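You operate a simulated robot arm through the tools that you are given. There is no shell and no other tool.

You run a simulated robot arm. Do the job below in one go: nothing can be reset, and whatever is moved stays where it is left.

JOB
Pump the froth off the cup under the dome, then vent it and lift the dome to the teal pad.
Fine: shut the vent and pump into the green; the vent ends open and the cup stays on the plate.

It is judged by the outcome, as a careful person would: the job done as asked, and still so three seconds after it is handed in. It fails if anything else is knocked over, pushed out of place, dropped, spilled or broken.

ROBOT AND FRAMES
A 6-joint arm with a two-finger parallel gripper, fixed in place. Base frame: the origin is at the foot of the arm, x ahead of it, y to its left, z up; the work surface is at about z = 763. Lengths are in mm, angles in rad, forces in N, time in s.
With the tool pointing down near the work surface it reaches from about 260 to 680 mm from the base axis. Its first joint turns from -1.152 to 1.152 rad. Payload 2.9 kg.
The TCP is the grasp point between the finger pads, 30 mm short of the fingertips. In the tool frame z runs along the fingers and y along their closing line. The gripper opens to 110 mm. The fingers are 20 mm wide and 10 mm thick; the gripper's body (48 by 112 mm) begins 55 mm behind the TCP.
Orientation is that of the tool frame in the base frame, as a unit quaternion [w, x, y, z]. With the fingers straight down and closing along the base's y, the tool's x points along the base's -x, its y along +y and its z along -z.

CONTROLS
- The arm moves only by the tool servo_tool. Its arguments are lists of equal length, an entry for each row: "turn": the turn, a rotation vector about the base's x, y, z in rad, a list of three; "xyz": the shift along the base's x, y, z in mm, a list of three; "claw": the opening, from 0 (shut) to 1 (fully open). In form: {"turn": [[rx, ry, rz], ...], "xyz": [[tx, ty, tz], ...], "claw": [claw, ...]}. A call has 1 to 20 rows; each row is the pose to reach, as a shift and turn from the pose commanded when the call began. Rows are played at 5 a second. More than 50 mm and 0.15 rad between two rows, or a gripper value outside its range, and nothing of the call is played. A pose out of reach is approached as far as the arm can. The call stops where the force on the tool passes 90 N (or 10 N more than at its start, if that is more) or the arm is blocked; 0.2 s more then pass. Each finger travels about 108 mm/s and halts on what it meets, pressing with about 31 N; the grip force reading is that of the motor and also rises with nothing between the fingers. The clock runs only during rows and for 0.2 s after the last one: add rows that repeat a pose to give the fingers time. It gives the time, the measured TCP pose, the force on the tool (base axes), the opening and the grip force at its end, in the units of the frame above (readings bear some noise), with the torque about the TCP (base axes, N m) and any sound that the robot's microphone picked up.
- Cameras (640 x 400 px; columns grow to the right, rows downward): "scene" is fixed at [75.7, 439.5, 1381.4]; the picture's right is [-0.70, -0.72, 0.00], its down [-0.41, 0.40, -0.82] and it looks along [0.59, -0.57, -0.58] (base axes); focal length 370 px, centre (320, 200). "wrist" rides on the gripper at [72, 17, -103] in the tool frame; the picture's right is [-0.23, 0.97, 0.00], its down [-0.76, -0.18, -0.62] and it looks along [-0.61, -0.14, 0.78] (tool axes); focal length 222 px, centre (320, 200). There is no depth. A picture from a camera that has moved, and an enlarged one, comes with that camera's place and axes in the base frame and with its lens. The place of the scene camera against the robot may be out by one fixed shift of up to 12 mm in any direction.
- get_image(camera): a new picture of that camera. The clock stands still meanwhile.
- close_up(camera, box): a new picture of the part [left, top, right, bottom] of that camera's present view, enlarged. The clock stands still meanwhile.
- finish_job(): hands the job in; it is judged then, once.

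Places have to be worked out from the pictures, the camera data and where the tool is seen. Open the gripper and draw the arm clear of the work before you hand the job in, unless the task says otherwise.

The tools are called after "Emit:" as name(argument=value, ...) on one line, values as JSON. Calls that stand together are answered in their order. servo_tool: Moves the arm, as the interface text tells. Its arguments: {"type":"object","properties":{"turn":{"type":"array","items":{"type":"array","items":{"type":"number"}}},"xyz":{"type":"array","items":{"type":"array","items":{"type":"number"}}},"claw":{"type":"array","items":{"type":"number"}}},"required":["turn","xyz","claw"]} The other tools are called the same way: get_image (camera) takes a picture; close_up (camera, box) takes an enlarged picture of a part of a camera's view; finish_job () hands the job in.

At the start:

```text
clock: 0.0
ee_pos: [407.1, 74.7, 1145.6]
tcp_rot: [0.0, 0.0, 1.0, 0.0]
ft_force: [-0.5, -1.7, -0.3]
wrist_torque: [-0.01, -0.01, -0.02]
width: 110.1
grasp_force: 0.2
```

scene: 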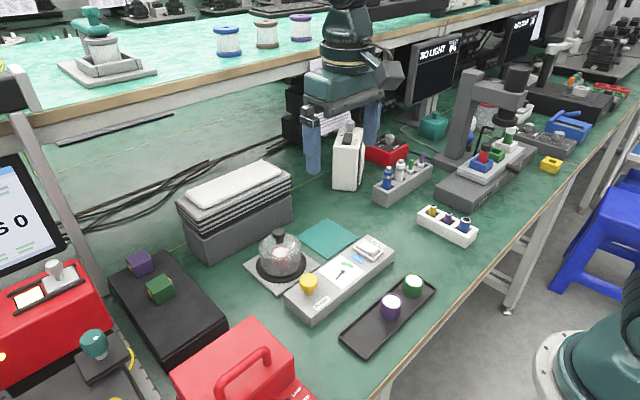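
wrist: 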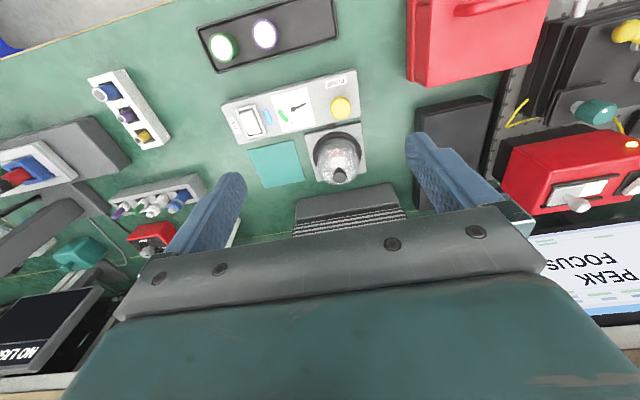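

The pictures show the dome on a plate, a console with a yellow button, a gauge and a white rocker, and the teal pad beside it. I'll look closer before moving.

Emit:
close_up(camera="scene", box=[230, 200, 410, 330])

Emit:
close_up(camera="wrist", box=[200, 60, 400, 200])

```text
3.08 times, centred on (320, 265) of scene
camera zoom: at [75.7, 439.5, 1381.4], right [-0.7, -0.72, 0.0], down [-0.41, 0.4, -0.82], along [0.59, -0.57, -0.58], focal length 1139 px, centre (320, 0)
```

zoom: 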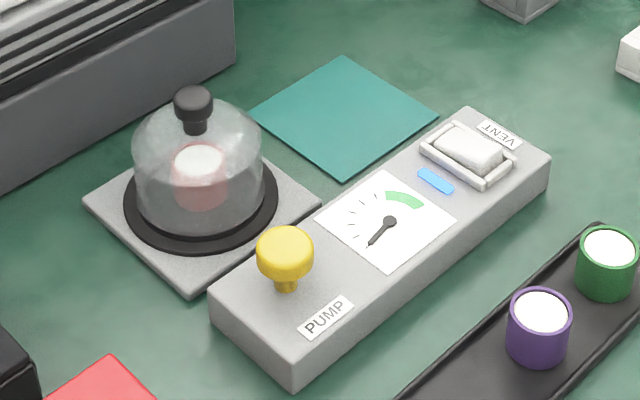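

```text
2.86 times, centred on (300, 130) of wrist
camera zoom: at [336.3, 92.5, 1249.8], right [0.23, 0.97, 0.0], down [0.76, -0.18, 0.62], along [0.61, -0.14, -0.78], focal length 635 px, centre (377, 400)
```

zoom: 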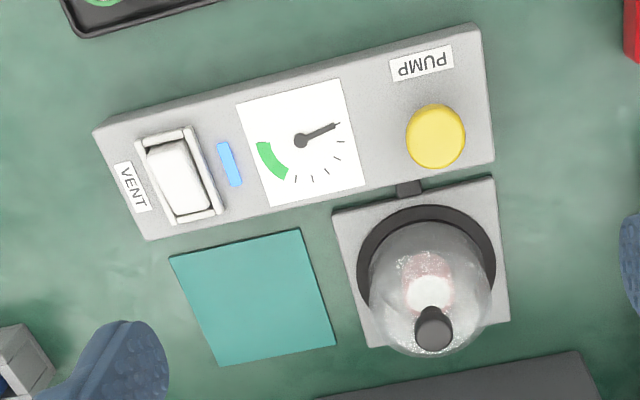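

The dome knob appears to be near (579, 77, ~865), and the teal pad centre near (579, -74). The button is near (460, 103) and the vent rocker near (456, -70). I'll lower the arm over free space in front of the console to see the vent and gauge in detail.

Emit:
servo_tool(turn=[[0, 0, 0], [0, 0, 0], [0, 0, 0], [0, 0, 0], [0, 0, 0], [0, 0, 0]], xyz=[[-7, -10, -32], [-14, -20, -64], [-21, -30, -96], [-28, -40, -128], [-35, -50, -160], [-37, -55, -185]], claw=[1, 1, 1, 1, 1, 1])

Emit:
get_image(camera="wrist")

```text
clock: 1.4
ee_pos: [372.1, 20.3, 961.1]
tcp_rot: [0.001, 0.001, 1.0, 0.0]
ft_force: [-0.2, 0.5, 0.2]
wrist_torque: [-0.01, -0.01, 0.0]
width: 109.7
grasp_force: 0.0
```

```text
taken
camera wrist: at [300.0, 38.3, 1064.1], right [0.23, 0.97, 0.0], down [0.76, -0.18, 0.62], along [0.61, -0.14, -0.78], focal length 222 px, centre (320, 200)
```

wrist: 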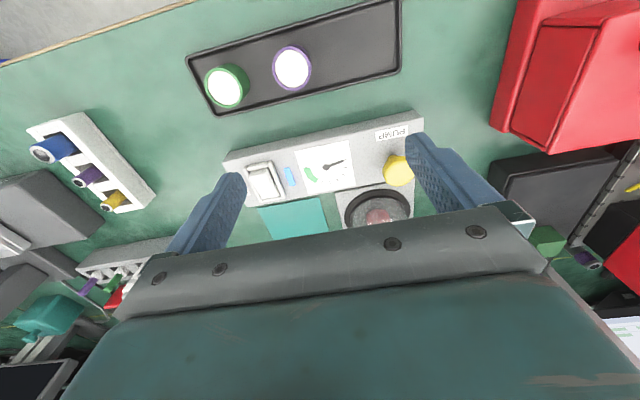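

Emit:
close_up(camera="wrist", box=[215, 105, 435, 245])

Emit:
close_up(camera="wrist", box=[225, 150, 305, 210])

Emit:
close_up(camera="scene", box=[335, 230, 405, 275])

```text
2.86 times, centred on (325, 175) of wrist
camera zoom: at [300.0, 38.3, 1064.1], right [0.23, 0.97, 0.0], down [0.76, -0.18, 0.62], along [0.61, -0.14, -0.78], focal length 635 px, centre (306, 271)
```

zoom: 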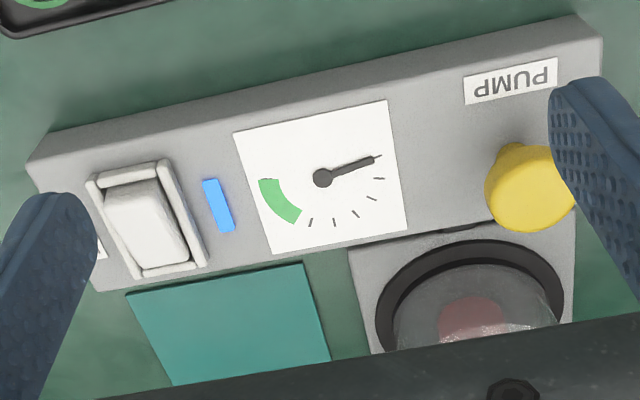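

```text
6.67 times, centred on (265, 180) of wrist
camera zoom: at [300.0, 38.3, 1064.1], right [0.23, 0.97, 0.0], down [0.76, -0.18, 0.62], along [0.61, -0.14, -0.78], focal length 1481 px, centre (687, 333)
```

zoom: 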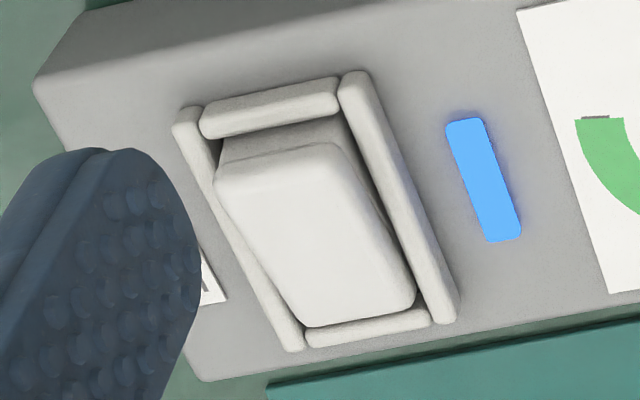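

```text
8.89 times, centred on (370, 252) of scene
camera zoom: at [75.7, 439.5, 1381.4], right [-0.7, -0.72, 0.0], down [-0.41, 0.4, -0.82], along [0.59, -0.57, -0.58], focal length 3289 px, centre (-124, -267)
```

zoom: 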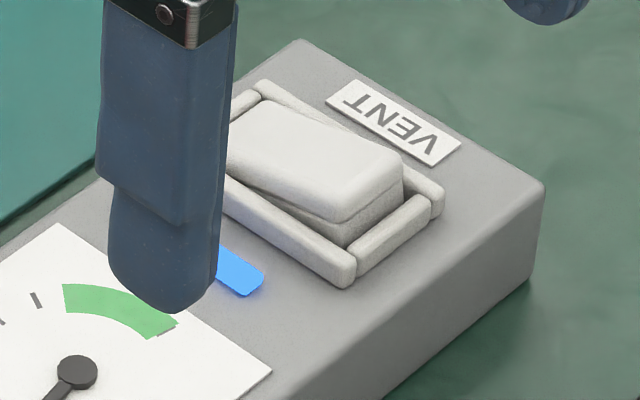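

The vent is a rocker with its base-side (-x) end raised and a blue light beside it. The gauge needle is at the low end and the console lies square along y. I'll close the fingers and hover over the raised rocker end, at about (445, -79).

Emit:
servo_tool(turn=[[0, 0, 0], [0, 0, 0], [0, 0, 0], [0, 0, 0], [0, 0, 0], [0, 0, 0]], xyz=[[20, -28, -5], [40, -56, -10], [60, -84, -20], [73, -99, -50], [73, -99, -80], [73, -99, -80]], claw=[0.6, 0.3, 0, 0, 0, 0])

Emit:
get_image(camera="wrist")

Emit:
close_up(camera="scene", box=[270, 180, 430, 310])

```text
clock: 2.8
ee_pos: [445.6, -81.1, 883.5]
tcp_rot: [0.0, 0.0, 1.0, 0.0]
ft_force: [-0.3, 0.5, 0.9]
wrist_torque: [0.01, 0.0, 0.03]
width: 0.0
grasp_force: 31.1
```

```text
taken
camera wrist: at [372.8, -63.0, 986.1], right [0.23, 0.97, 0.0], down [0.76, -0.18, 0.62], along [0.61, -0.14, -0.78], focal length 222 px, centre (320, 200)
```

wrist: 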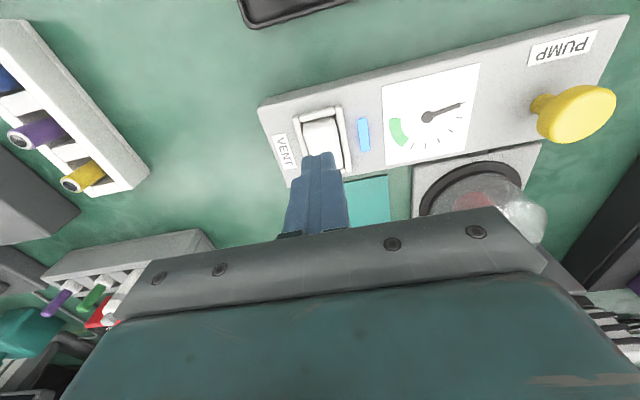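

```text
3.08 times, centred on (350, 245) of scene
camera zoom: at [75.7, 439.5, 1381.4], right [-0.7, -0.72, 0.0], down [-0.41, 0.4, -0.82], along [0.59, -0.57, -0.58], focal length 1139 px, centre (228, 62)
```

zoom: 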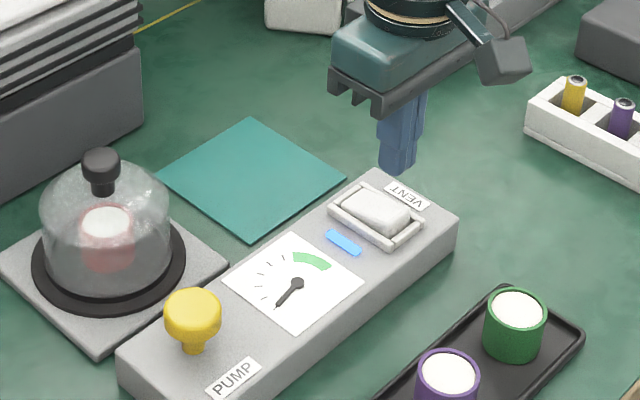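

Emit:
close_up(camera="wrist", box=[250, 80, 410, 190])

Emit:
close_up(camera="wrist", box=[470, 10, 640, 150])

```text
3.64 times, centred on (330, 135) of wrist
camera zoom: at [372.8, -63.0, 986.1], right [0.23, 0.97, 0.0], down [0.76, -0.18, 0.62], along [0.61, -0.14, -0.78], focal length 808 px, centre (284, 436)
```

zoom: 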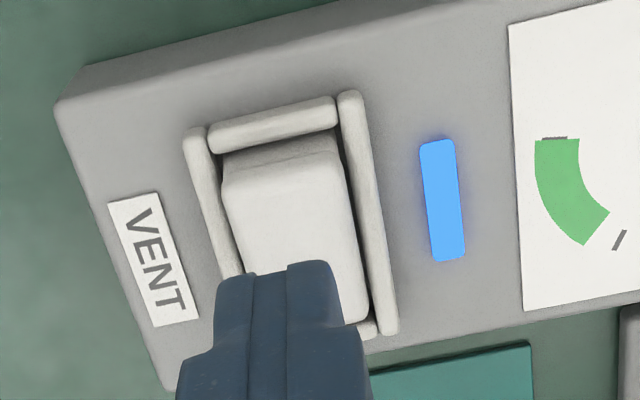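

```text
2.86 times, centred on (555, 80) of wrist
camera zoom: at [372.8, -63.0, 986.1], right [0.23, 0.97, 0.0], down [0.76, -0.18, 0.62], along [0.61, -0.14, -0.78], focal length 635 px, centre (-351, 543)
```

zoom: 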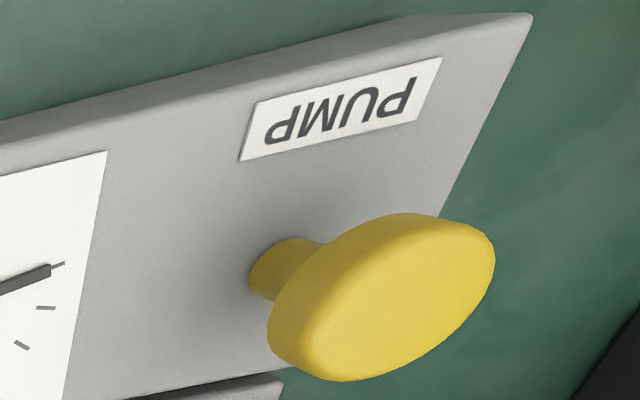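

From two views the console top comes out at z≈795, with the rocker spanning x 434–484 at y≈-77.5. I'll shift 2.5 mm in y and come down to just above the raised end.

Emit:
servo_tool(turn=[[0, 0, 0], [0, 0, 0], [0, 0, 0], [0, 0, 0]], xyz=[[0, 2.5, -10], [0, 2.5, -25], [0, 2.5, -36], [0, 2.5, -36]], claw=[0, 0, 0, 0])

Emit:
close_up(camera="wrist", box=[220, 60, 420, 200])

Emit:
close_up(camera="scene", box=[330, 215, 430, 285])

```text
clock: 3.8
ee_pos: [445.1, -77.1, 845.7]
tcp_rot: [0.0, 0.0, 1.0, 0.0]
ft_force: [0.3, 0.3, 0.8]
wrist_torque: [0.03, 0.02, -0.02]
width: 0.1
grasp_force: 30.8
```

```text
2.86 times, centred on (320, 130) of wrist
camera zoom: at [372.5, -59.2, 949.1], right [0.23, 0.97, 0.0], down [0.76, -0.18, 0.62], along [0.61, -0.14, -0.78], focal length 635 px, centre (320, 400)
```

zoom: 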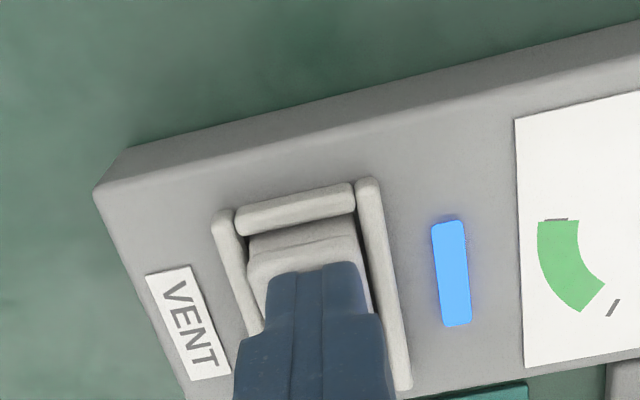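

```text
5.71 times, centred on (380, 250) of scene
camera zoom: at [75.7, 439.5, 1381.4], right [-0.7, -0.72, 0.0], down [-0.41, 0.4, -0.82], along [0.59, -0.57, -0.58], focal length 2114 px, centre (-23, -86)
```

zoom: 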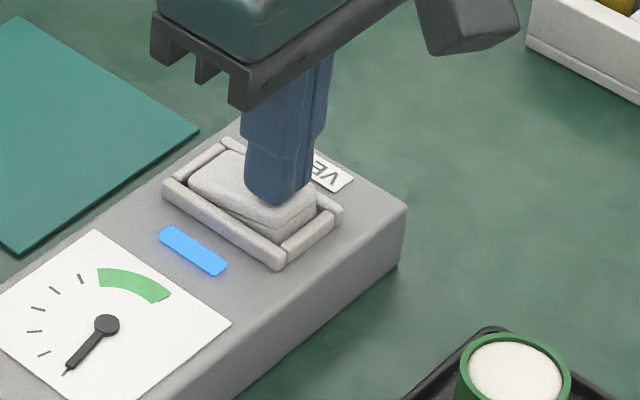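

The closed fingertips sit just over the raised rocker end. I'll press down slowly and watch the force.

Emit:
servo_tool(turn=[[0, 0, 0], [0, 0, 0], [0, 0, 0]], xyz=[[0, 0, -2], [0, 0, -4], [0, 0, -6]], claw=[0, 0, 0])

```text
clock: 4.6
ee_pos: [444.4, -78.5, 839.4]
tcp_rot: [-0.001, 0.0, 1.0, 0.0]
ft_force: [-8.3, 1.2, 14.6]
wrist_torque: [0.03, 0.1, 0.0]
width: 0.0
grasp_force: 31.4
```

Emit:
close_up(camera="scene", box=[330, 215, 430, 285])

Emit:
close_up(camera="wrist", box=[220, 60, 420, 200])

```text
5.71 times, centred on (380, 250) of scene
camera zoom: at [75.3, 439.5, 1381.4], right [-0.7, -0.72, 0.0], down [-0.41, 0.4, -0.82], along [0.59, -0.57, -0.58], focal length 2114 px, centre (-23, -86)
```

zoom: 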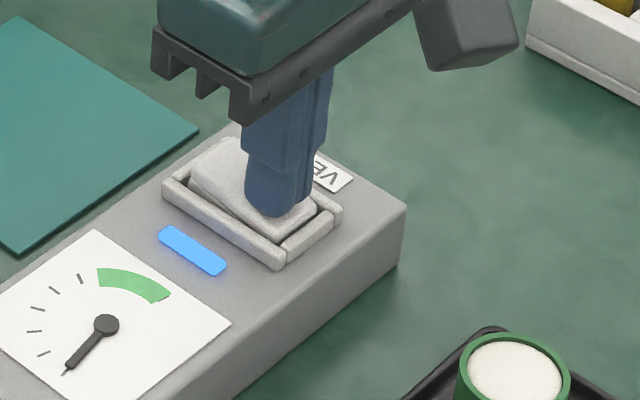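

```text
2.86 times, centred on (320, 130) of wrist
camera zoom: at [371.7, -59.4, 942.9], right [0.23, 0.97, 0.0], down [0.76, -0.18, 0.62], along [0.61, -0.14, -0.78], focal length 635 px, centre (320, 400)
```

zoom: 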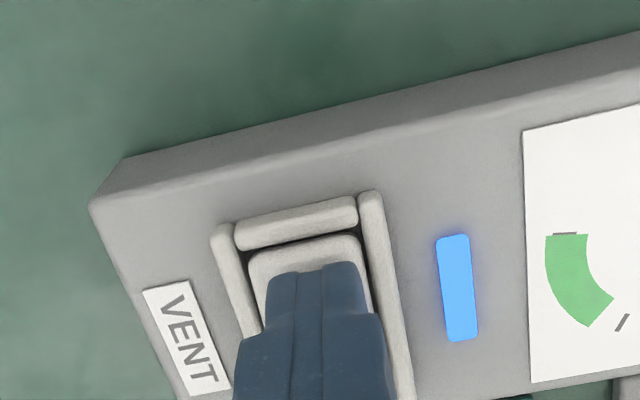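

The rocker is about level now at ~15 N. I'll keep pressing in small steps until it flips.

Emit:
servo_tool(turn=[[0, 0, 0], [0, 0, 0], [0, 0, 0]], xyz=[[0, 0, -1.5], [0, 0, -3], [0, 0, -4]], claw=[0, 0, 0])

Emit:
close_up(camera="scene", box=[330, 215, 430, 285])

Emit:
close_up(camera="wrist", box=[220, 60, 420, 200])

```text
clock: 5.4
ee_pos: [444.1, -77.4, 838.1]
tcp_rot: [0.001, 0.001, 1.0, 0.001]
ft_force: [-30.5, 3.6, 74.1]
wrist_torque: [0.12, 0.14, -0.09]
width: 0.0
grasp_force: 31.3
```

```text
5.71 times, centred on (380, 250) of scene
camera zoom: at [74.0, 439.7, 1381.4], right [-0.7, -0.72, 0.0], down [-0.41, 0.4, -0.82], along [0.59, -0.57, -0.57], focal length 2114 px, centre (-23, -86)
```

zoom: 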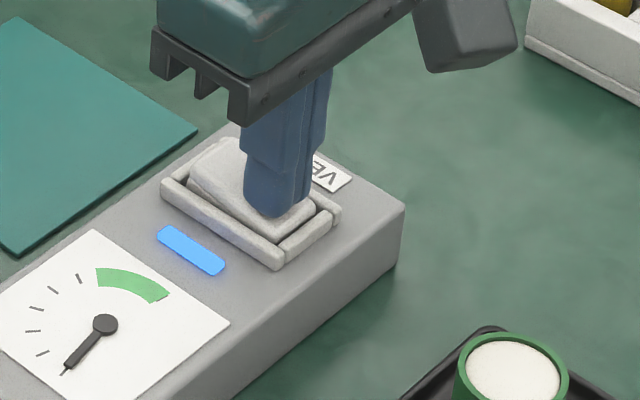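

```text
2.86 times, centred on (320, 130) of wrist
camera zoom: at [371.2, -59.3, 942.4], right [0.23, 0.97, 0.0], down [0.76, -0.18, 0.63], along [0.61, -0.14, -0.78], focal length 635 px, centre (320, 400)
```

zoom: 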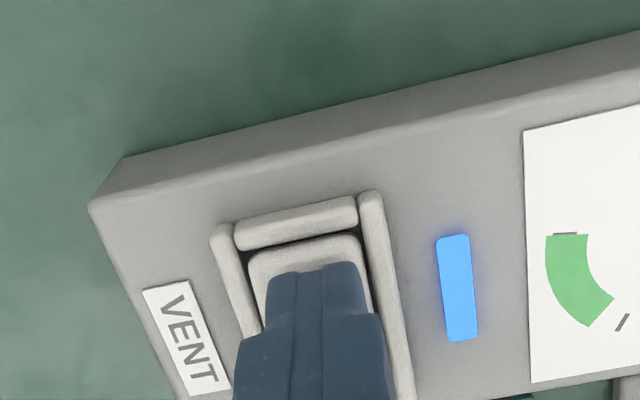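

Force jumped to 74 N with about 1 mm of travel, so the rocker is at its stop. I'll lift off and check whether it stayed flipped.

Emit:
servo_tool(turn=[[0, 0, 0], [0, 0, 0], [0, 0, 0]], xyz=[[0, 0, 4], [0, 0, 20], [0, 0, 40]], claw=[0, 0, 0])

Emit:
close_up(camera="scene", box=[330, 215, 430, 285])

Emit:
close_up(camera="wrist", box=[220, 60, 420, 200])

```text
clock: 6.2
ee_pos: [446.1, -77.6, 873.3]
tcp_rot: [0.0, -0.001, 1.0, -0.001]
ft_force: [-0.3, 0.4, 0.4]
wrist_torque: [0.03, 0.01, 0.03]
width: 0.0
grasp_force: 31.5
```

```text
5.71 times, centred on (380, 250) of scene
camera zoom: at [75.7, 439.5, 1381.4], right [-0.7, -0.72, 0.0], down [-0.41, 0.4, -0.82], along [0.59, -0.57, -0.58], focal length 2114 px, centre (-23, -86)
```

zoom: 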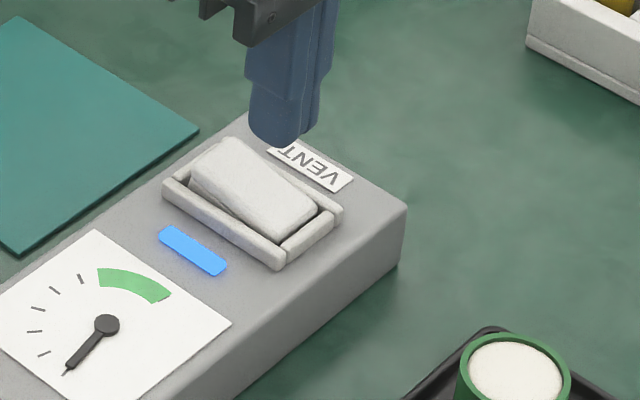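

```text
2.86 times, centred on (320, 130) of wrist
camera zoom: at [373.2, -59.7, 977.6], right [0.23, 0.97, 0.0], down [0.76, -0.18, 0.62], along [0.61, -0.14, -0.78], focal length 635 px, centre (320, 400)
```

zoom: 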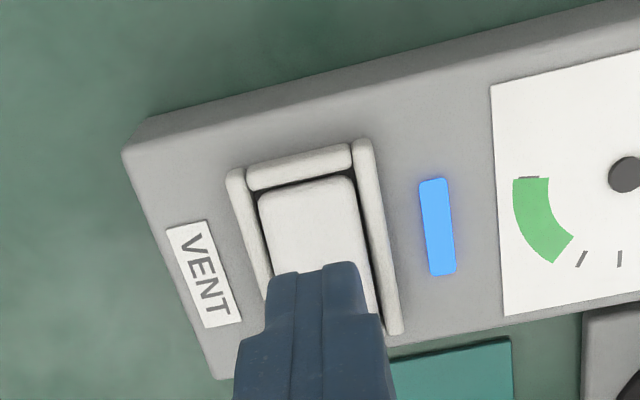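

The rocker latched the other way: near end down, far end up. The pump knob works out to about (463.5, 102) with its cap top at z≈830. I'll raise, move over it, and use one pump stroke to see if the gauge responds.

Emit:
servo_tool(turn=[[0, 0, 0], [0, 0, 0], [0, 0, 0], [0, 0, 0], [0, 0, 0], [0, 0, 0]], xyz=[[2, 20, 25], [6, 60, 30], [10, 100, 30], [14, 140, 30], [18, 178, 25], [18, 178, 10]], claw=[0, 0, 0, 0, 0, 0])

Emit:
get_image(camera="wrist")

Emit:
close_up(camera="scene", box=[230, 200, 410, 330])

```text
clock: 7.6
ee_pos: [462.6, 98.5, 885.8]
tcp_rot: [0.0, 0.001, 1.0, -0.001]
ft_force: [0.0, -0.5, 0.8]
wrist_torque: [0.0, -0.04, -0.02]
width: 0.0
grasp_force: 30.6
```

```text
taken
camera wrist: at [389.8, 118.5, 988.5], right [0.23, 0.97, 0.0], down [0.76, -0.18, 0.62], along [0.61, -0.14, -0.78], focal length 222 px, centre (320, 200)
```

wrist: 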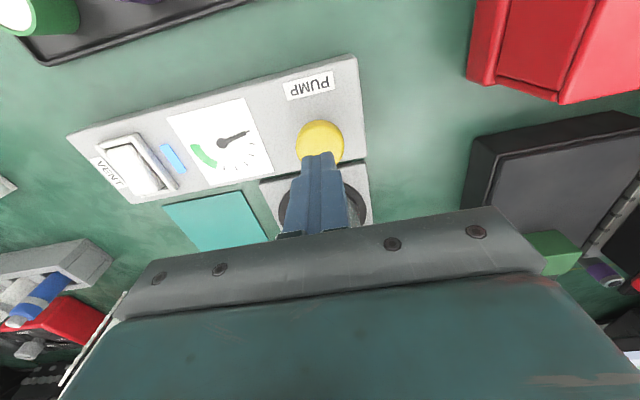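

```text
3.08 times, centred on (320, 265) of scene
camera zoom: at [75.7, 439.5, 1381.4], right [-0.7, -0.72, 0.0], down [-0.41, 0.4, -0.82], along [0.59, -0.57, -0.58], focal length 1139 px, centre (320, 0)
```

zoom: 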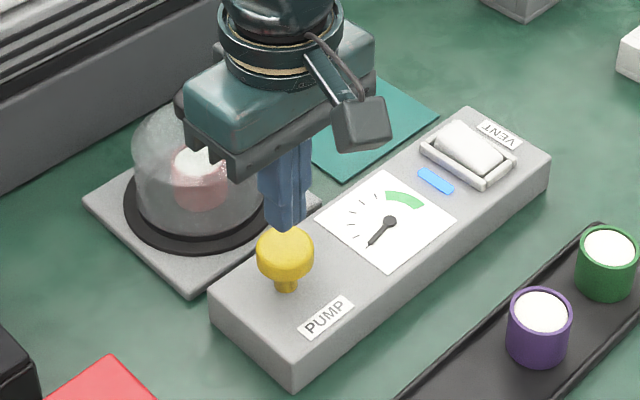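

The fingers are centred over the yellow knob within a couple of mm. I'll descend to find contact.

Emit:
servo_tool(turn=[[0, 0, 0], [0, 0, 0], [0, 0, 0], [0, 0, 0]], xyz=[[-1, 1.5, -10], [-1, 1.5, -20], [-1, 1.5, -25], [-1, 1.5, -29]], claw=[0, 0, 0, 0])

Emit:
close_up(camera="scene", box=[270, 230, 390, 310])

```text
clock: 8.6
ee_pos: [461.6, 100.9, 856.4]
tcp_rot: [0.001, -0.001, 1.0, 0.0]
ft_force: [-2.4, 0.0, 2.9]
wrist_torque: [-0.02, 0.04, 0.01]
width: 0.1
grasp_force: 31.2
```

```text
5.00 times, centred on (330, 270) of scene
camera zoom: at [75.6, 439.5, 1381.4], right [-0.7, -0.72, 0.0], down [-0.41, 0.4, -0.82], along [0.59, -0.57, -0.58], focal length 1850 px, centre (270, -150)
```

zoom: 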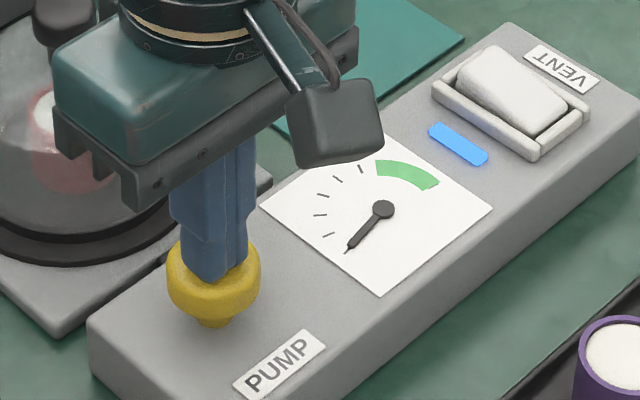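

Contact with the knob is light (3 N). I'll push it down further in steps.

Emit:
servo_tool(turn=[[0, 0, 0], [0, 0, 0], [0, 0, 0], [0, 0, 0]], xyz=[[0, 0, -3], [0, 0, -6], [0, 0, -9], [0, 0, -9]], claw=[0, 0, 0, 0])

Emit:
close_up(camera="scene", box=[270, 230, 390, 310])

```text
clock: 9.6
ee_pos: [462.7, 102.6, 847.7]
tcp_rot: [0.001, 0.0, 1.0, 0.0]
ft_force: [0.4, -2.2, 4.8]
wrist_torque: [-0.05, -0.01, 0.02]
width: 0.0
grasp_force: 31.4
```

```text
5.00 times, centred on (330, 270) of scene
camera zoom: at [75.7, 439.4, 1381.4], right [-0.7, -0.72, 0.0], down [-0.41, 0.4, -0.82], along [0.59, -0.57, -0.58], focal length 1850 px, centre (270, -150)
```

zoom: 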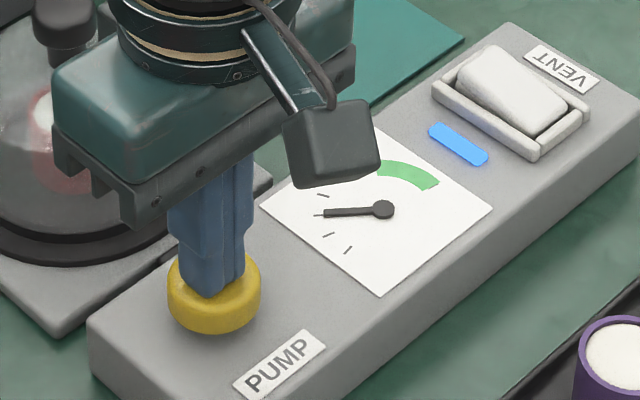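

The gauge moved up about two ticks, so the vent is shut and the pump works. I'll release the knob and see whether it holds.

Emit:
servo_tool(turn=[[0, 0, 0], [0, 0, 0], [0, 0, 0]], xyz=[[0, 0, 5], [0, 0, 10], [0, 0, 14]], claw=[0, 0, 0])

Emit:
close_up(camera="scene", box=[270, 230, 390, 310])

```text
clock: 10.4
ee_pos: [461.1, 102.9, 861.3]
tcp_rot: [-0.001, 0.0, 1.0, 0.001]
ft_force: [-0.9, 1.0, 1.0]
wrist_torque: [0.01, -0.02, 0.0]
width: 0.0
grasp_force: 31.1
```

```text
5.00 times, centred on (330, 270) of scene
camera zoom: at [75.7, 439.5, 1381.4], right [-0.7, -0.72, 0.0], down [-0.41, 0.4, -0.82], along [0.59, -0.57, -0.58], focal length 1850 px, centre (270, -150)
```

zoom: 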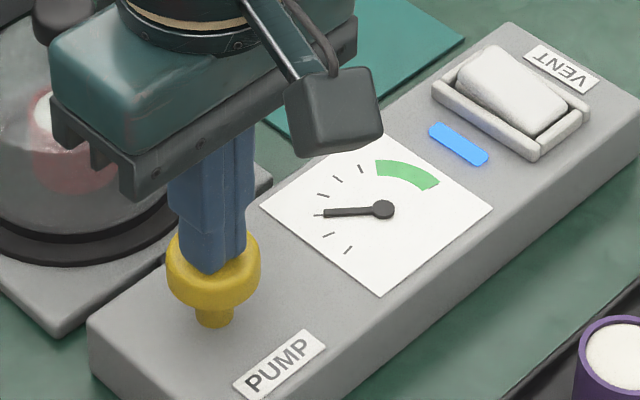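

It holds at tick 2. I'll do a second stroke of the same depth.

Emit:
servo_tool(turn=[[0, 0, 0], [0, 0, 0], [0, 0, 0], [0, 0, 0], [0, 0, 0], [0, 0, 0], [0, 0, 0]], xyz=[[0, 0, -5], [0, 0, -10], [0, 0, -14], [0, 0, -14], [0, 0, -9], [0, 0, -4], [0, 0, 0]], claw=[0, 0, 0, 0, 0, 0, 0])

Emit:
close_up(camera="scene", box=[270, 230, 390, 310])

```text
clock: 12.0
ee_pos: [461.7, 102.4, 860.8]
tcp_rot: [0.001, 0.0, 1.0, 0.0]
ft_force: [1.1, 0.1, 0.5]
wrist_torque: [0.01, -0.07, -0.03]
width: 0.2
grasp_force: 30.8
```

```text
5.00 times, centred on (330, 270) of scene
camera zoom: at [75.7, 439.5, 1381.4], right [-0.7, -0.72, 0.0], down [-0.41, 0.4, -0.82], along [0.59, -0.57, -0.58], focal length 1850 px, centre (270, -150)
```

zoom: 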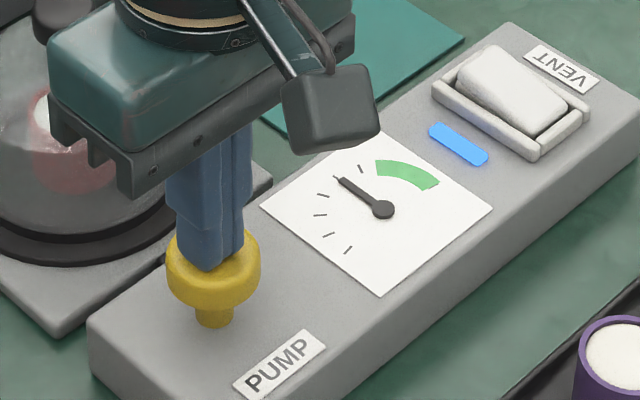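

The needle is at tick 4. One more stroke of the same depth should land at the start of the green.

Emit:
servo_tool(turn=[[0, 0, 0], [0, 0, 0], [0, 0, 0], [0, 0, 0], [0, 0, 0], [0, 0, 0], [0, 0, 0]], xyz=[[0, 0, -5], [0, 0, -10], [0, 0, -14], [0, 0, -14], [0, 0, -9], [0, 0, -4], [0, 0, 0]], claw=[0, 0, 0, 0, 0, 0, 0])

Emit:
close_up(camera="scene", box=[270, 230, 390, 310])

Emit:
close_up(camera="wrist", box=[140, 70, 380, 230])

```text
clock: 13.6
ee_pos: [461.1, 100.9, 861.4]
tcp_rot: [0.0, 0.0, 1.0, 0.0]
ft_force: [-0.8, -0.4, 1.7]
wrist_torque: [0.02, 0.05, 0.01]
width: 0.0
grasp_force: 31.1
```

```text
5.00 times, centred on (330, 270) of scene
camera zoom: at [75.7, 439.5, 1381.4], right [-0.7, -0.72, 0.0], down [-0.41, 0.4, -0.82], along [0.59, -0.57, -0.58], focal length 1850 px, centre (270, -150)
```

zoom: 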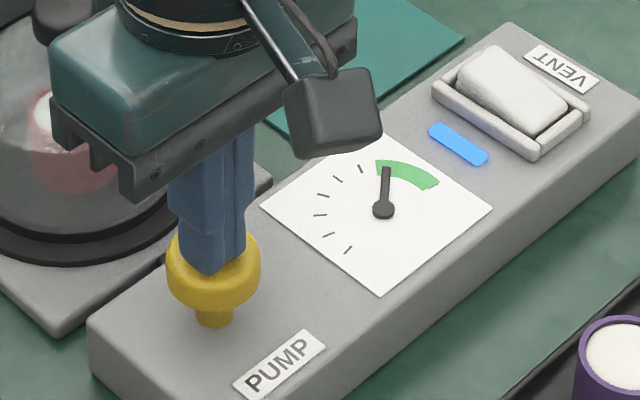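

```text
2.50 times, centred on (260, 150) of wrist
camera zoom: at [389.2, 120.4, 964.4], right [0.23, 0.97, 0.0], down [0.76, -0.18, 0.62], along [0.61, -0.14, -0.78], focal length 555 px, centre (470, 325)
```

zoom: 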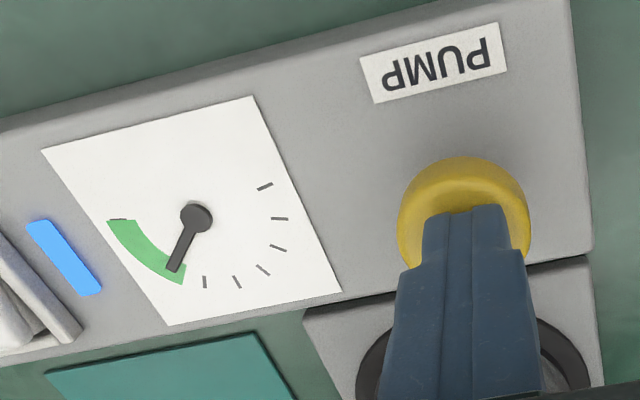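

The needle is now just inside the green. I'll check the cup's froth and whether the needle drifts.

Emit:
close_up(camera="scene", box=[240, 220, 340, 300])

Emit:
servo_tool(turn=[[0, 0, 0], [0, 0, 0], [0, 0, 0], [0, 0, 0], [0, 0, 0]], xyz=[[0, 0, 0], [0, 0, 0], [0, 0, 0], [0, 0, 0], [0, 0, 0]], claw=[0, 0, 0, 0, 0])

Emit:
close_up(camera="scene", box=[240, 220, 400, 320])

Emit:
close_up(camera="wrist", box=[140, 70, 380, 230])

```text
5.00 times, centred on (290, 260) of scene
camera zoom: at [75.7, 439.5, 1381.4], right [-0.7, -0.72, 0.0], down [-0.41, 0.4, -0.82], along [0.59, -0.57, -0.58], focal length 1850 px, centre (470, -100)
```

zoom: 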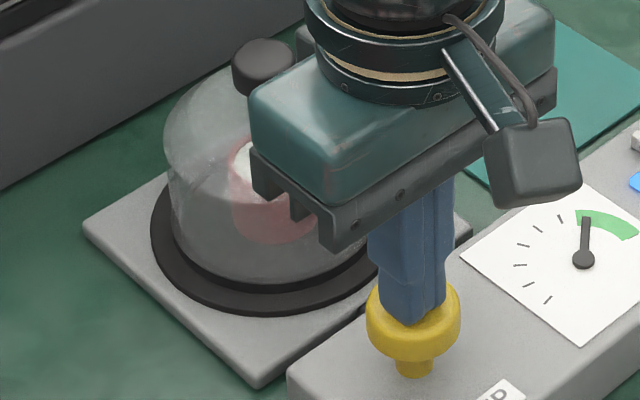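

```text
clock: 14.8
ee_pos: [462.6, 102.5, 861.9]
tcp_rot: [0.0, 0.0, 1.0, 0.0]
ft_force: [-0.8, -0.5, 1.8]
wrist_torque: [0.01, 0.0, 0.03]
width: 0.0
grasp_force: 30.8
```

```text
4.00 times, centred on (320, 270) of scene
camera zoom: at [75.7, 439.5, 1381.4], right [-0.7, -0.72, 0.0], down [-0.41, 0.4, -0.82], along [0.59, -0.57, -0.58], focal length 1480 px, centre (320, -80)
```

zoom: 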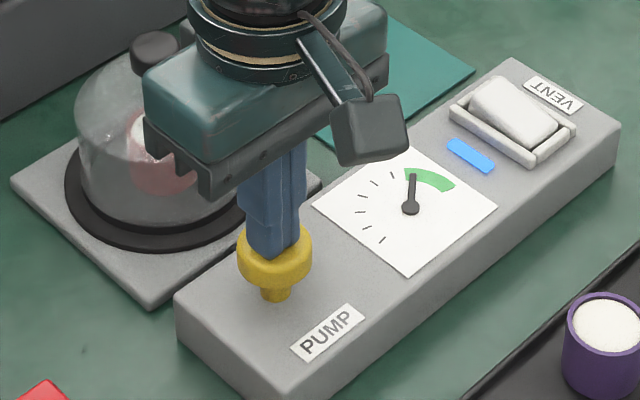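

```text
2.50 times, centred on (260, 150) of wrist
camera zoom: at [389.5, 120.5, 964.6], right [0.23, 0.97, 0.0], down [0.76, -0.18, 0.62], along [0.61, -0.14, -0.78], focal length 555 px, centre (470, 325)
```

zoom: 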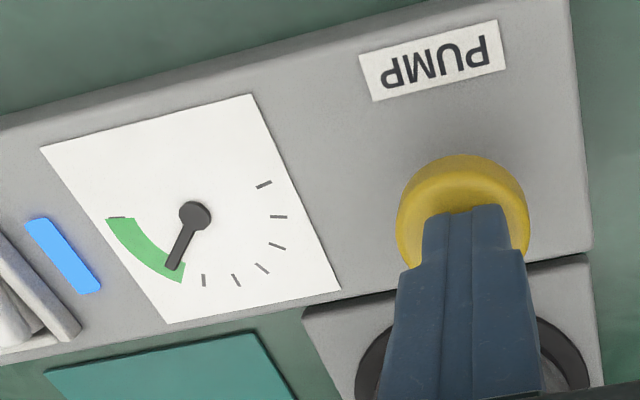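

The needle holds steady but close to the lower edge of the green. I'll back the arm away to see the cup through the dome.

Emit:
servo_tool(turn=[[0, 0, 0], [0, 0, 0], [0, 0, 0], [0, 0, 0], [0, 0, 0]], xyz=[[0, 0, 25], [-15, -35, 40], [-30, -70, 60], [-45, -105, 80], [-60, -140, 100]], claw=[0, 0, 0, 0, 0])

Emit:
close_up(camera="scene", box=[230, 210, 390, 310])

Emit:
close_up(camera="scene", box=[245, 225, 315, 295])

Emit:
get_image(camera="wrist")

```text
clock: 16.0
ee_pos: [402.6, -35.1, 958.9]
tcp_rot: [0.0, 0.0, 1.0, 0.0]
ft_force: [0.4, -0.1, 0.2]
wrist_torque: [0.03, 0.01, 0.02]
width: 0.0
grasp_force: 30.9
```

```text
4.00 times, centred on (310, 260) of scene
camera zoom: at [75.7, 439.5, 1381.4], right [-0.7, -0.72, 0.0], down [-0.41, 0.4, -0.82], along [0.59, -0.57, -0.58], focal length 1480 px, centre (360, -40)
```

zoom: 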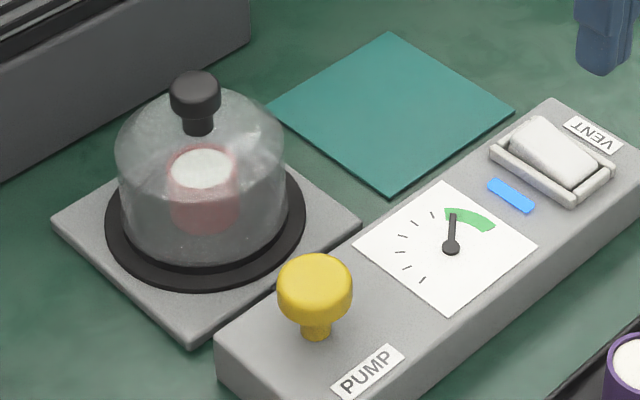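

```text
5.71 times, centred on (280, 260) of scene
camera zoom: at [75.7, 439.5, 1381.4], right [-0.7, -0.72, 0.0], down [-0.41, 0.4, -0.82], along [0.59, -0.57, -0.58], focal length 2114 px, centre (549, -143)
```

zoom: 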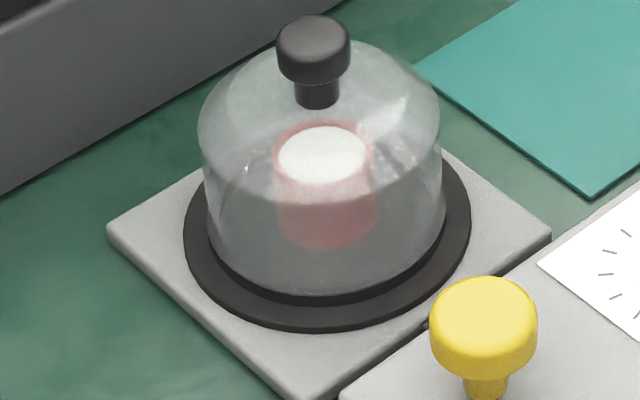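

```text
taken
camera wrist: at [329.4, -16.5, 1062.1], right [0.23, 0.97, 0.0], down [0.76, -0.18, 0.62], along [0.61, -0.14, -0.78], focal length 222 px, centre (320, 200)
```

wrist: 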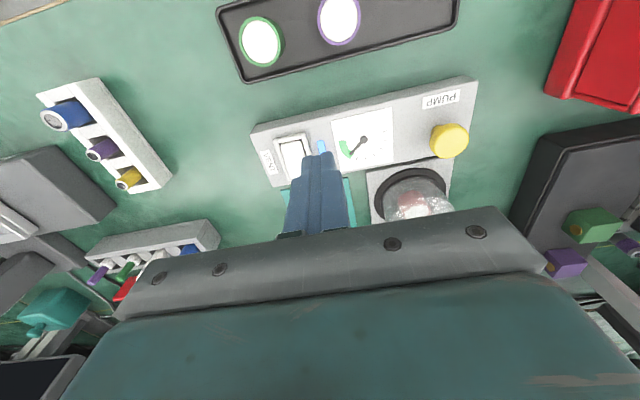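

I'll take the same enlarged framing as at the start, to compare the froth directly.

Emit:
close_up(camera="scene", box=[230, 200, 410, 330])

Emit:
close_up(camera="scene", box=[265, 235, 300, 275])

Emit:
close_up(camera="wrist", box=[360, 150, 470, 220])

```text
3.08 times, centred on (320, 265) of scene
camera zoom: at [75.7, 439.5, 1381.4], right [-0.7, -0.72, 0.0], down [-0.41, 0.4, -0.82], along [0.59, -0.57, -0.58], focal length 1139 px, centre (320, 0)
```

zoom: 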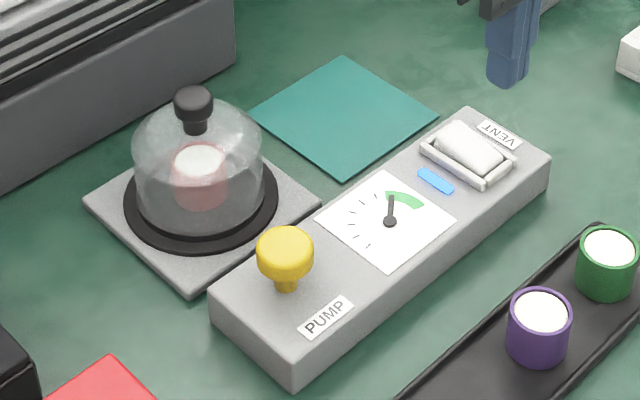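

```text
10.00 times, centred on (282, 255) of scene
camera zoom: at [75.7, 439.5, 1381.4], right [-0.7, -0.72, 0.0], down [-0.41, 0.4, -0.82], along [0.59, -0.57, -0.58], focal length 3700 px, centre (695, -350)
```

zoom: 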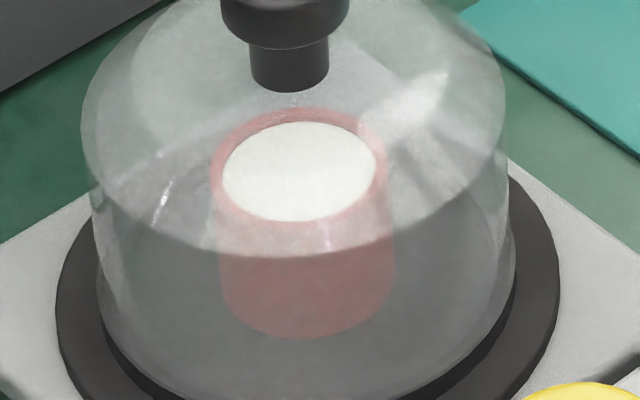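

```text
5.71 times, centred on (415, 185) of wrist
camera zoom: at [329.4, -16.5, 1062.1], right [0.23, 0.97, 0.0], down [0.76, -0.18, 0.62], along [0.61, -0.14, -0.78], focal length 1269 px, centre (-223, 286)
```

zoom: 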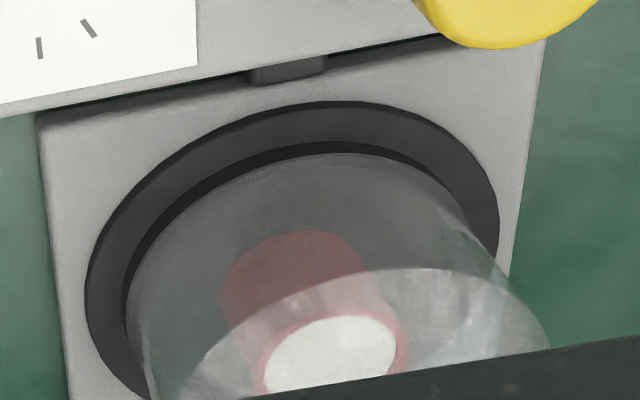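

The froth still looks white and the needle sits only slightly inside the green. I'll go back over the knob and give a half stroke to bring it nearer the middle of the band.

Emit:
servo_tool(turn=[[0, 0, 0], [0, 0, 0], [0, 0, 0], [0, 0, 0], [0, 0, 0], [0, 0, 0], [0, 0, 0], [0, 0, 0], [0, 0, 0], [0, 0, 0]], xyz=[[15, 35, -20], [30, 70, -40], [45, 105, -60], [60, 140, -75], [60, 140, -100], [60, 140, -105], [60, 140, -109], [60, 140, -109], [60, 140, -104], [60, 140, -99]], claw=[0, 0, 0, 0, 0, 0, 0, 0, 0, 0])

Emit:
close_up(camera="wrist", box=[140, 70, 380, 230])

Emit:
close_up(camera="scene", box=[265, 235, 300, 275])

```text
clock: 18.2
ee_pos: [462.1, 102.6, 861.1]
tcp_rot: [-0.001, 0.0, 1.0, 0.0]
ft_force: [0.1, 0.1, 0.1]
wrist_torque: [-0.02, 0.03, 0.0]
width: 0.0
grasp_force: 31.0
```

```text
2.50 times, centred on (260, 150) of wrist
camera zoom: at [390.2, 120.5, 965.8], right [0.23, 0.97, 0.0], down [0.76, -0.18, 0.62], along [0.61, -0.14, -0.78], focal length 555 px, centre (470, 325)
```

zoom: 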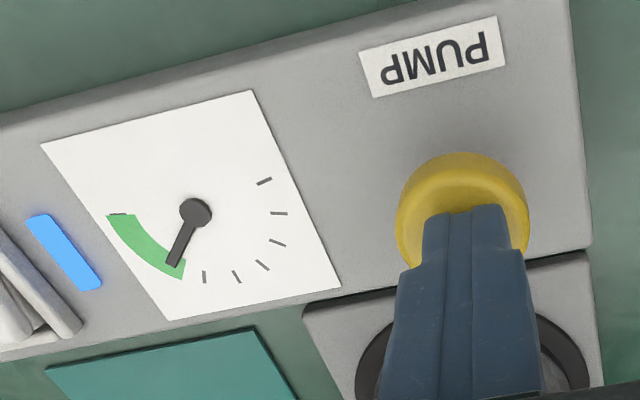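

```text
10.00 times, centred on (282, 255) of scene
camera zoom: at [75.7, 439.5, 1381.4], right [-0.7, -0.72, 0.0], down [-0.41, 0.4, -0.82], along [0.59, -0.57, -0.58], focal length 3700 px, centre (695, -350)
```

zoom: 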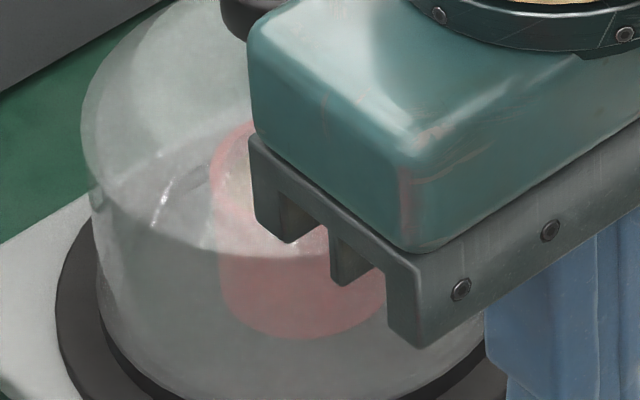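

The half stroke didn't register, so the gauge is unchanged and still in the green. The cup's top looks less white at the visible edge, so I'll back off again to check it.

Emit:
servo_tool(turn=[[0, 0, 0], [0, 0, 0], [0, 0, 0], [0, 0, 0], [0, 0, 0]], xyz=[[0, 0, 25], [-15, -35, 40], [-30, -70, 60], [-45, -105, 80], [-60, -140, 100]], claw=[0, 0, 0, 0, 0])

Emit:
close_up(camera="scene", box=[265, 235, 300, 275])

Emit:
close_up(camera="scene", box=[230, 210, 390, 310])

```text
clock: 19.4
ee_pos: [400.6, -36.5, 957.4]
tcp_rot: [-0.001, 0.001, 1.0, 0.0]
ft_force: [1.1, -0.7, -0.2]
wrist_torque: [0.04, -0.04, -0.03]
width: 0.1
grasp_force: 31.2
```

```text
10.00 times, centred on (282, 255) of scene
camera zoom: at [75.7, 439.5, 1381.4], right [-0.7, -0.72, 0.0], down [-0.41, 0.4, -0.82], along [0.59, -0.57, -0.58], focal length 3700 px, centre (695, -350)
```

zoom: 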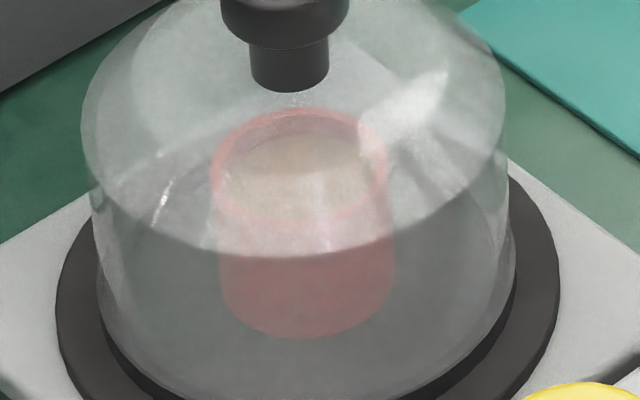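

```text
4.00 times, centred on (310, 260) of scene
camera zoom: at [75.7, 439.5, 1381.4], right [-0.7, -0.72, 0.0], down [-0.41, 0.4, -0.82], along [0.59, -0.57, -0.58], focal length 1480 px, centre (360, -40)
```

zoom: 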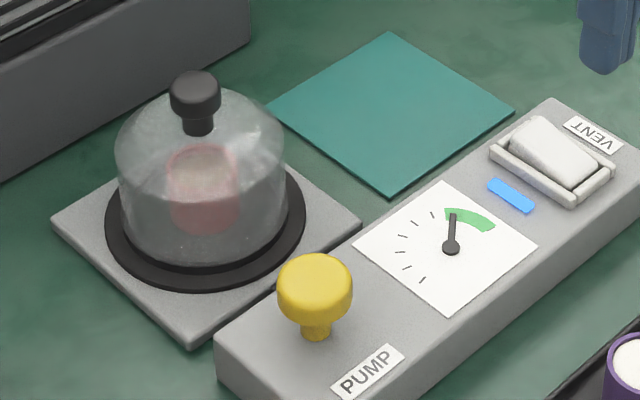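

The froth is gone: the cup now shows flat beige liquid below its rim, with the gauge still in the green. Next I'll open the vent by pressing the raised far end of the rocker, so I hover over (473, -77.5) first.

Emit:
servo_tool(turn=[[0, 0, 0], [0, 0, 0], [0, 0, 0], [0, 0, 0], [0, 0, 0]], xyz=[[24, -14, -15], [48, -28, -30], [71, -40.5, -50], [71, -40.5, -81], [71, -40.5, -81]], claw=[0, 0, 0, 0, 0])

Emit:
close_up(camera="wrist", box=[220, 60, 420, 200])

Emit:
close_up(camera="scene", box=[330, 205, 430, 275])

```text
clock: 20.6
ee_pos: [472.1, -81.0, 878.0]
tcp_rot: [0.0, 0.001, 1.0, 0.0]
ft_force: [0.4, -0.7, 1.0]
wrist_torque: [-0.07, 0.01, 0.0]
width: 0.1
grasp_force: 31.7
```

```text
2.86 times, centred on (320, 130) of wrist
camera zoom: at [399.9, -63.6, 981.4], right [0.23, 0.97, 0.0], down [0.76, -0.18, 0.62], along [0.61, -0.14, -0.78], focal length 635 px, centre (320, 400)
```

zoom: 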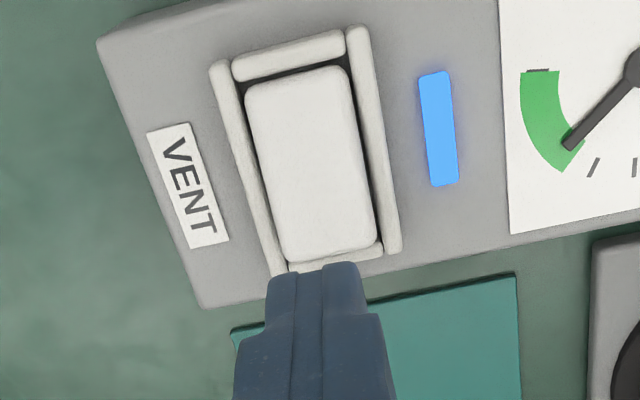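

```text
5.71 times, centred on (380, 240) of scene
camera zoom: at [75.7, 439.5, 1381.4], right [-0.7, -0.72, 0.0], down [-0.41, 0.4, -0.82], along [0.59, -0.57, -0.58], focal length 2114 px, centre (-23, -29)
```

zoom: 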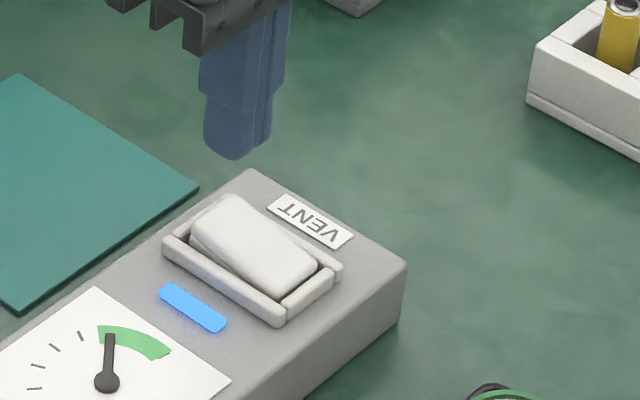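

The raised far edge of the rocker is at x≈481. The tool axis is about 2.5 mm off its centreline, so I'll correct y and come down to just above it.

Emit:
servo_tool(turn=[[0, 0, 0], [0, 0, 0], [0, 0, 0], [0, 0, 0]], xyz=[[0, 2.5, -10], [0, 2.5, -25], [0, 2.5, -34], [0, 2.5, -34]], claw=[0, 0, 0, 0])

Emit:
close_up(camera="wrist", box=[220, 60, 420, 200])

Emit:
close_up(camera="scene", box=[330, 205, 430, 275])

```text
clock: 21.6
ee_pos: [473.0, -75.1, 846.2]
tcp_rot: [0.0, 0.001, 1.0, 0.0]
ft_force: [0.4, 0.4, -0.5]
wrist_torque: [0.01, 0.02, 0.0]
width: 0.0
grasp_force: 31.3
```

```text
2.86 times, centred on (320, 130) of wrist
camera zoom: at [400.4, -58.1, 950.0], right [0.23, 0.97, 0.0], down [0.76, -0.18, 0.62], along [0.61, -0.14, -0.78], focal length 635 px, centre (320, 400)
```

zoom: 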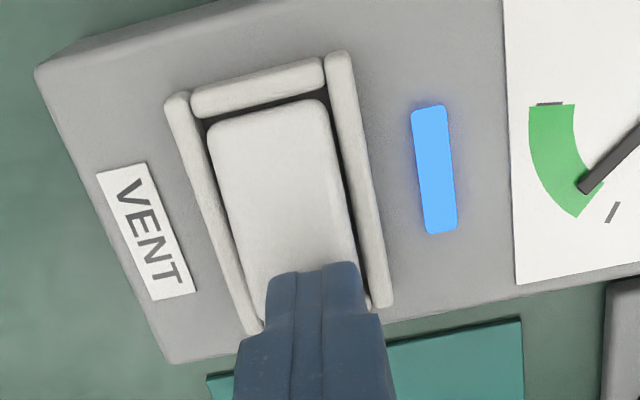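

```text
5.71 times, centred on (380, 240) of scene
camera zoom: at [75.7, 439.5, 1381.4], right [-0.7, -0.72, 0.0], down [-0.41, 0.4, -0.82], along [0.59, -0.57, -0.58], focal length 2114 px, centre (-23, -29)
```

zoom: 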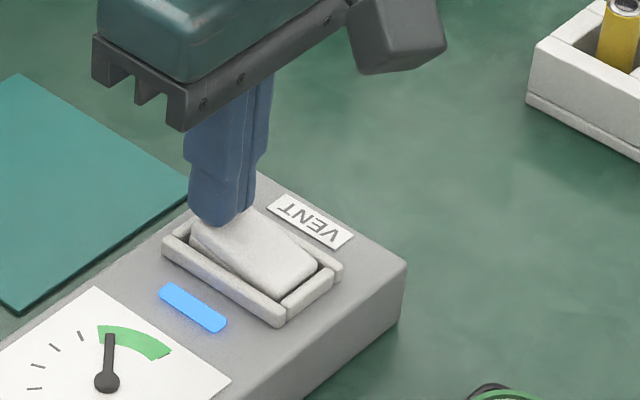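

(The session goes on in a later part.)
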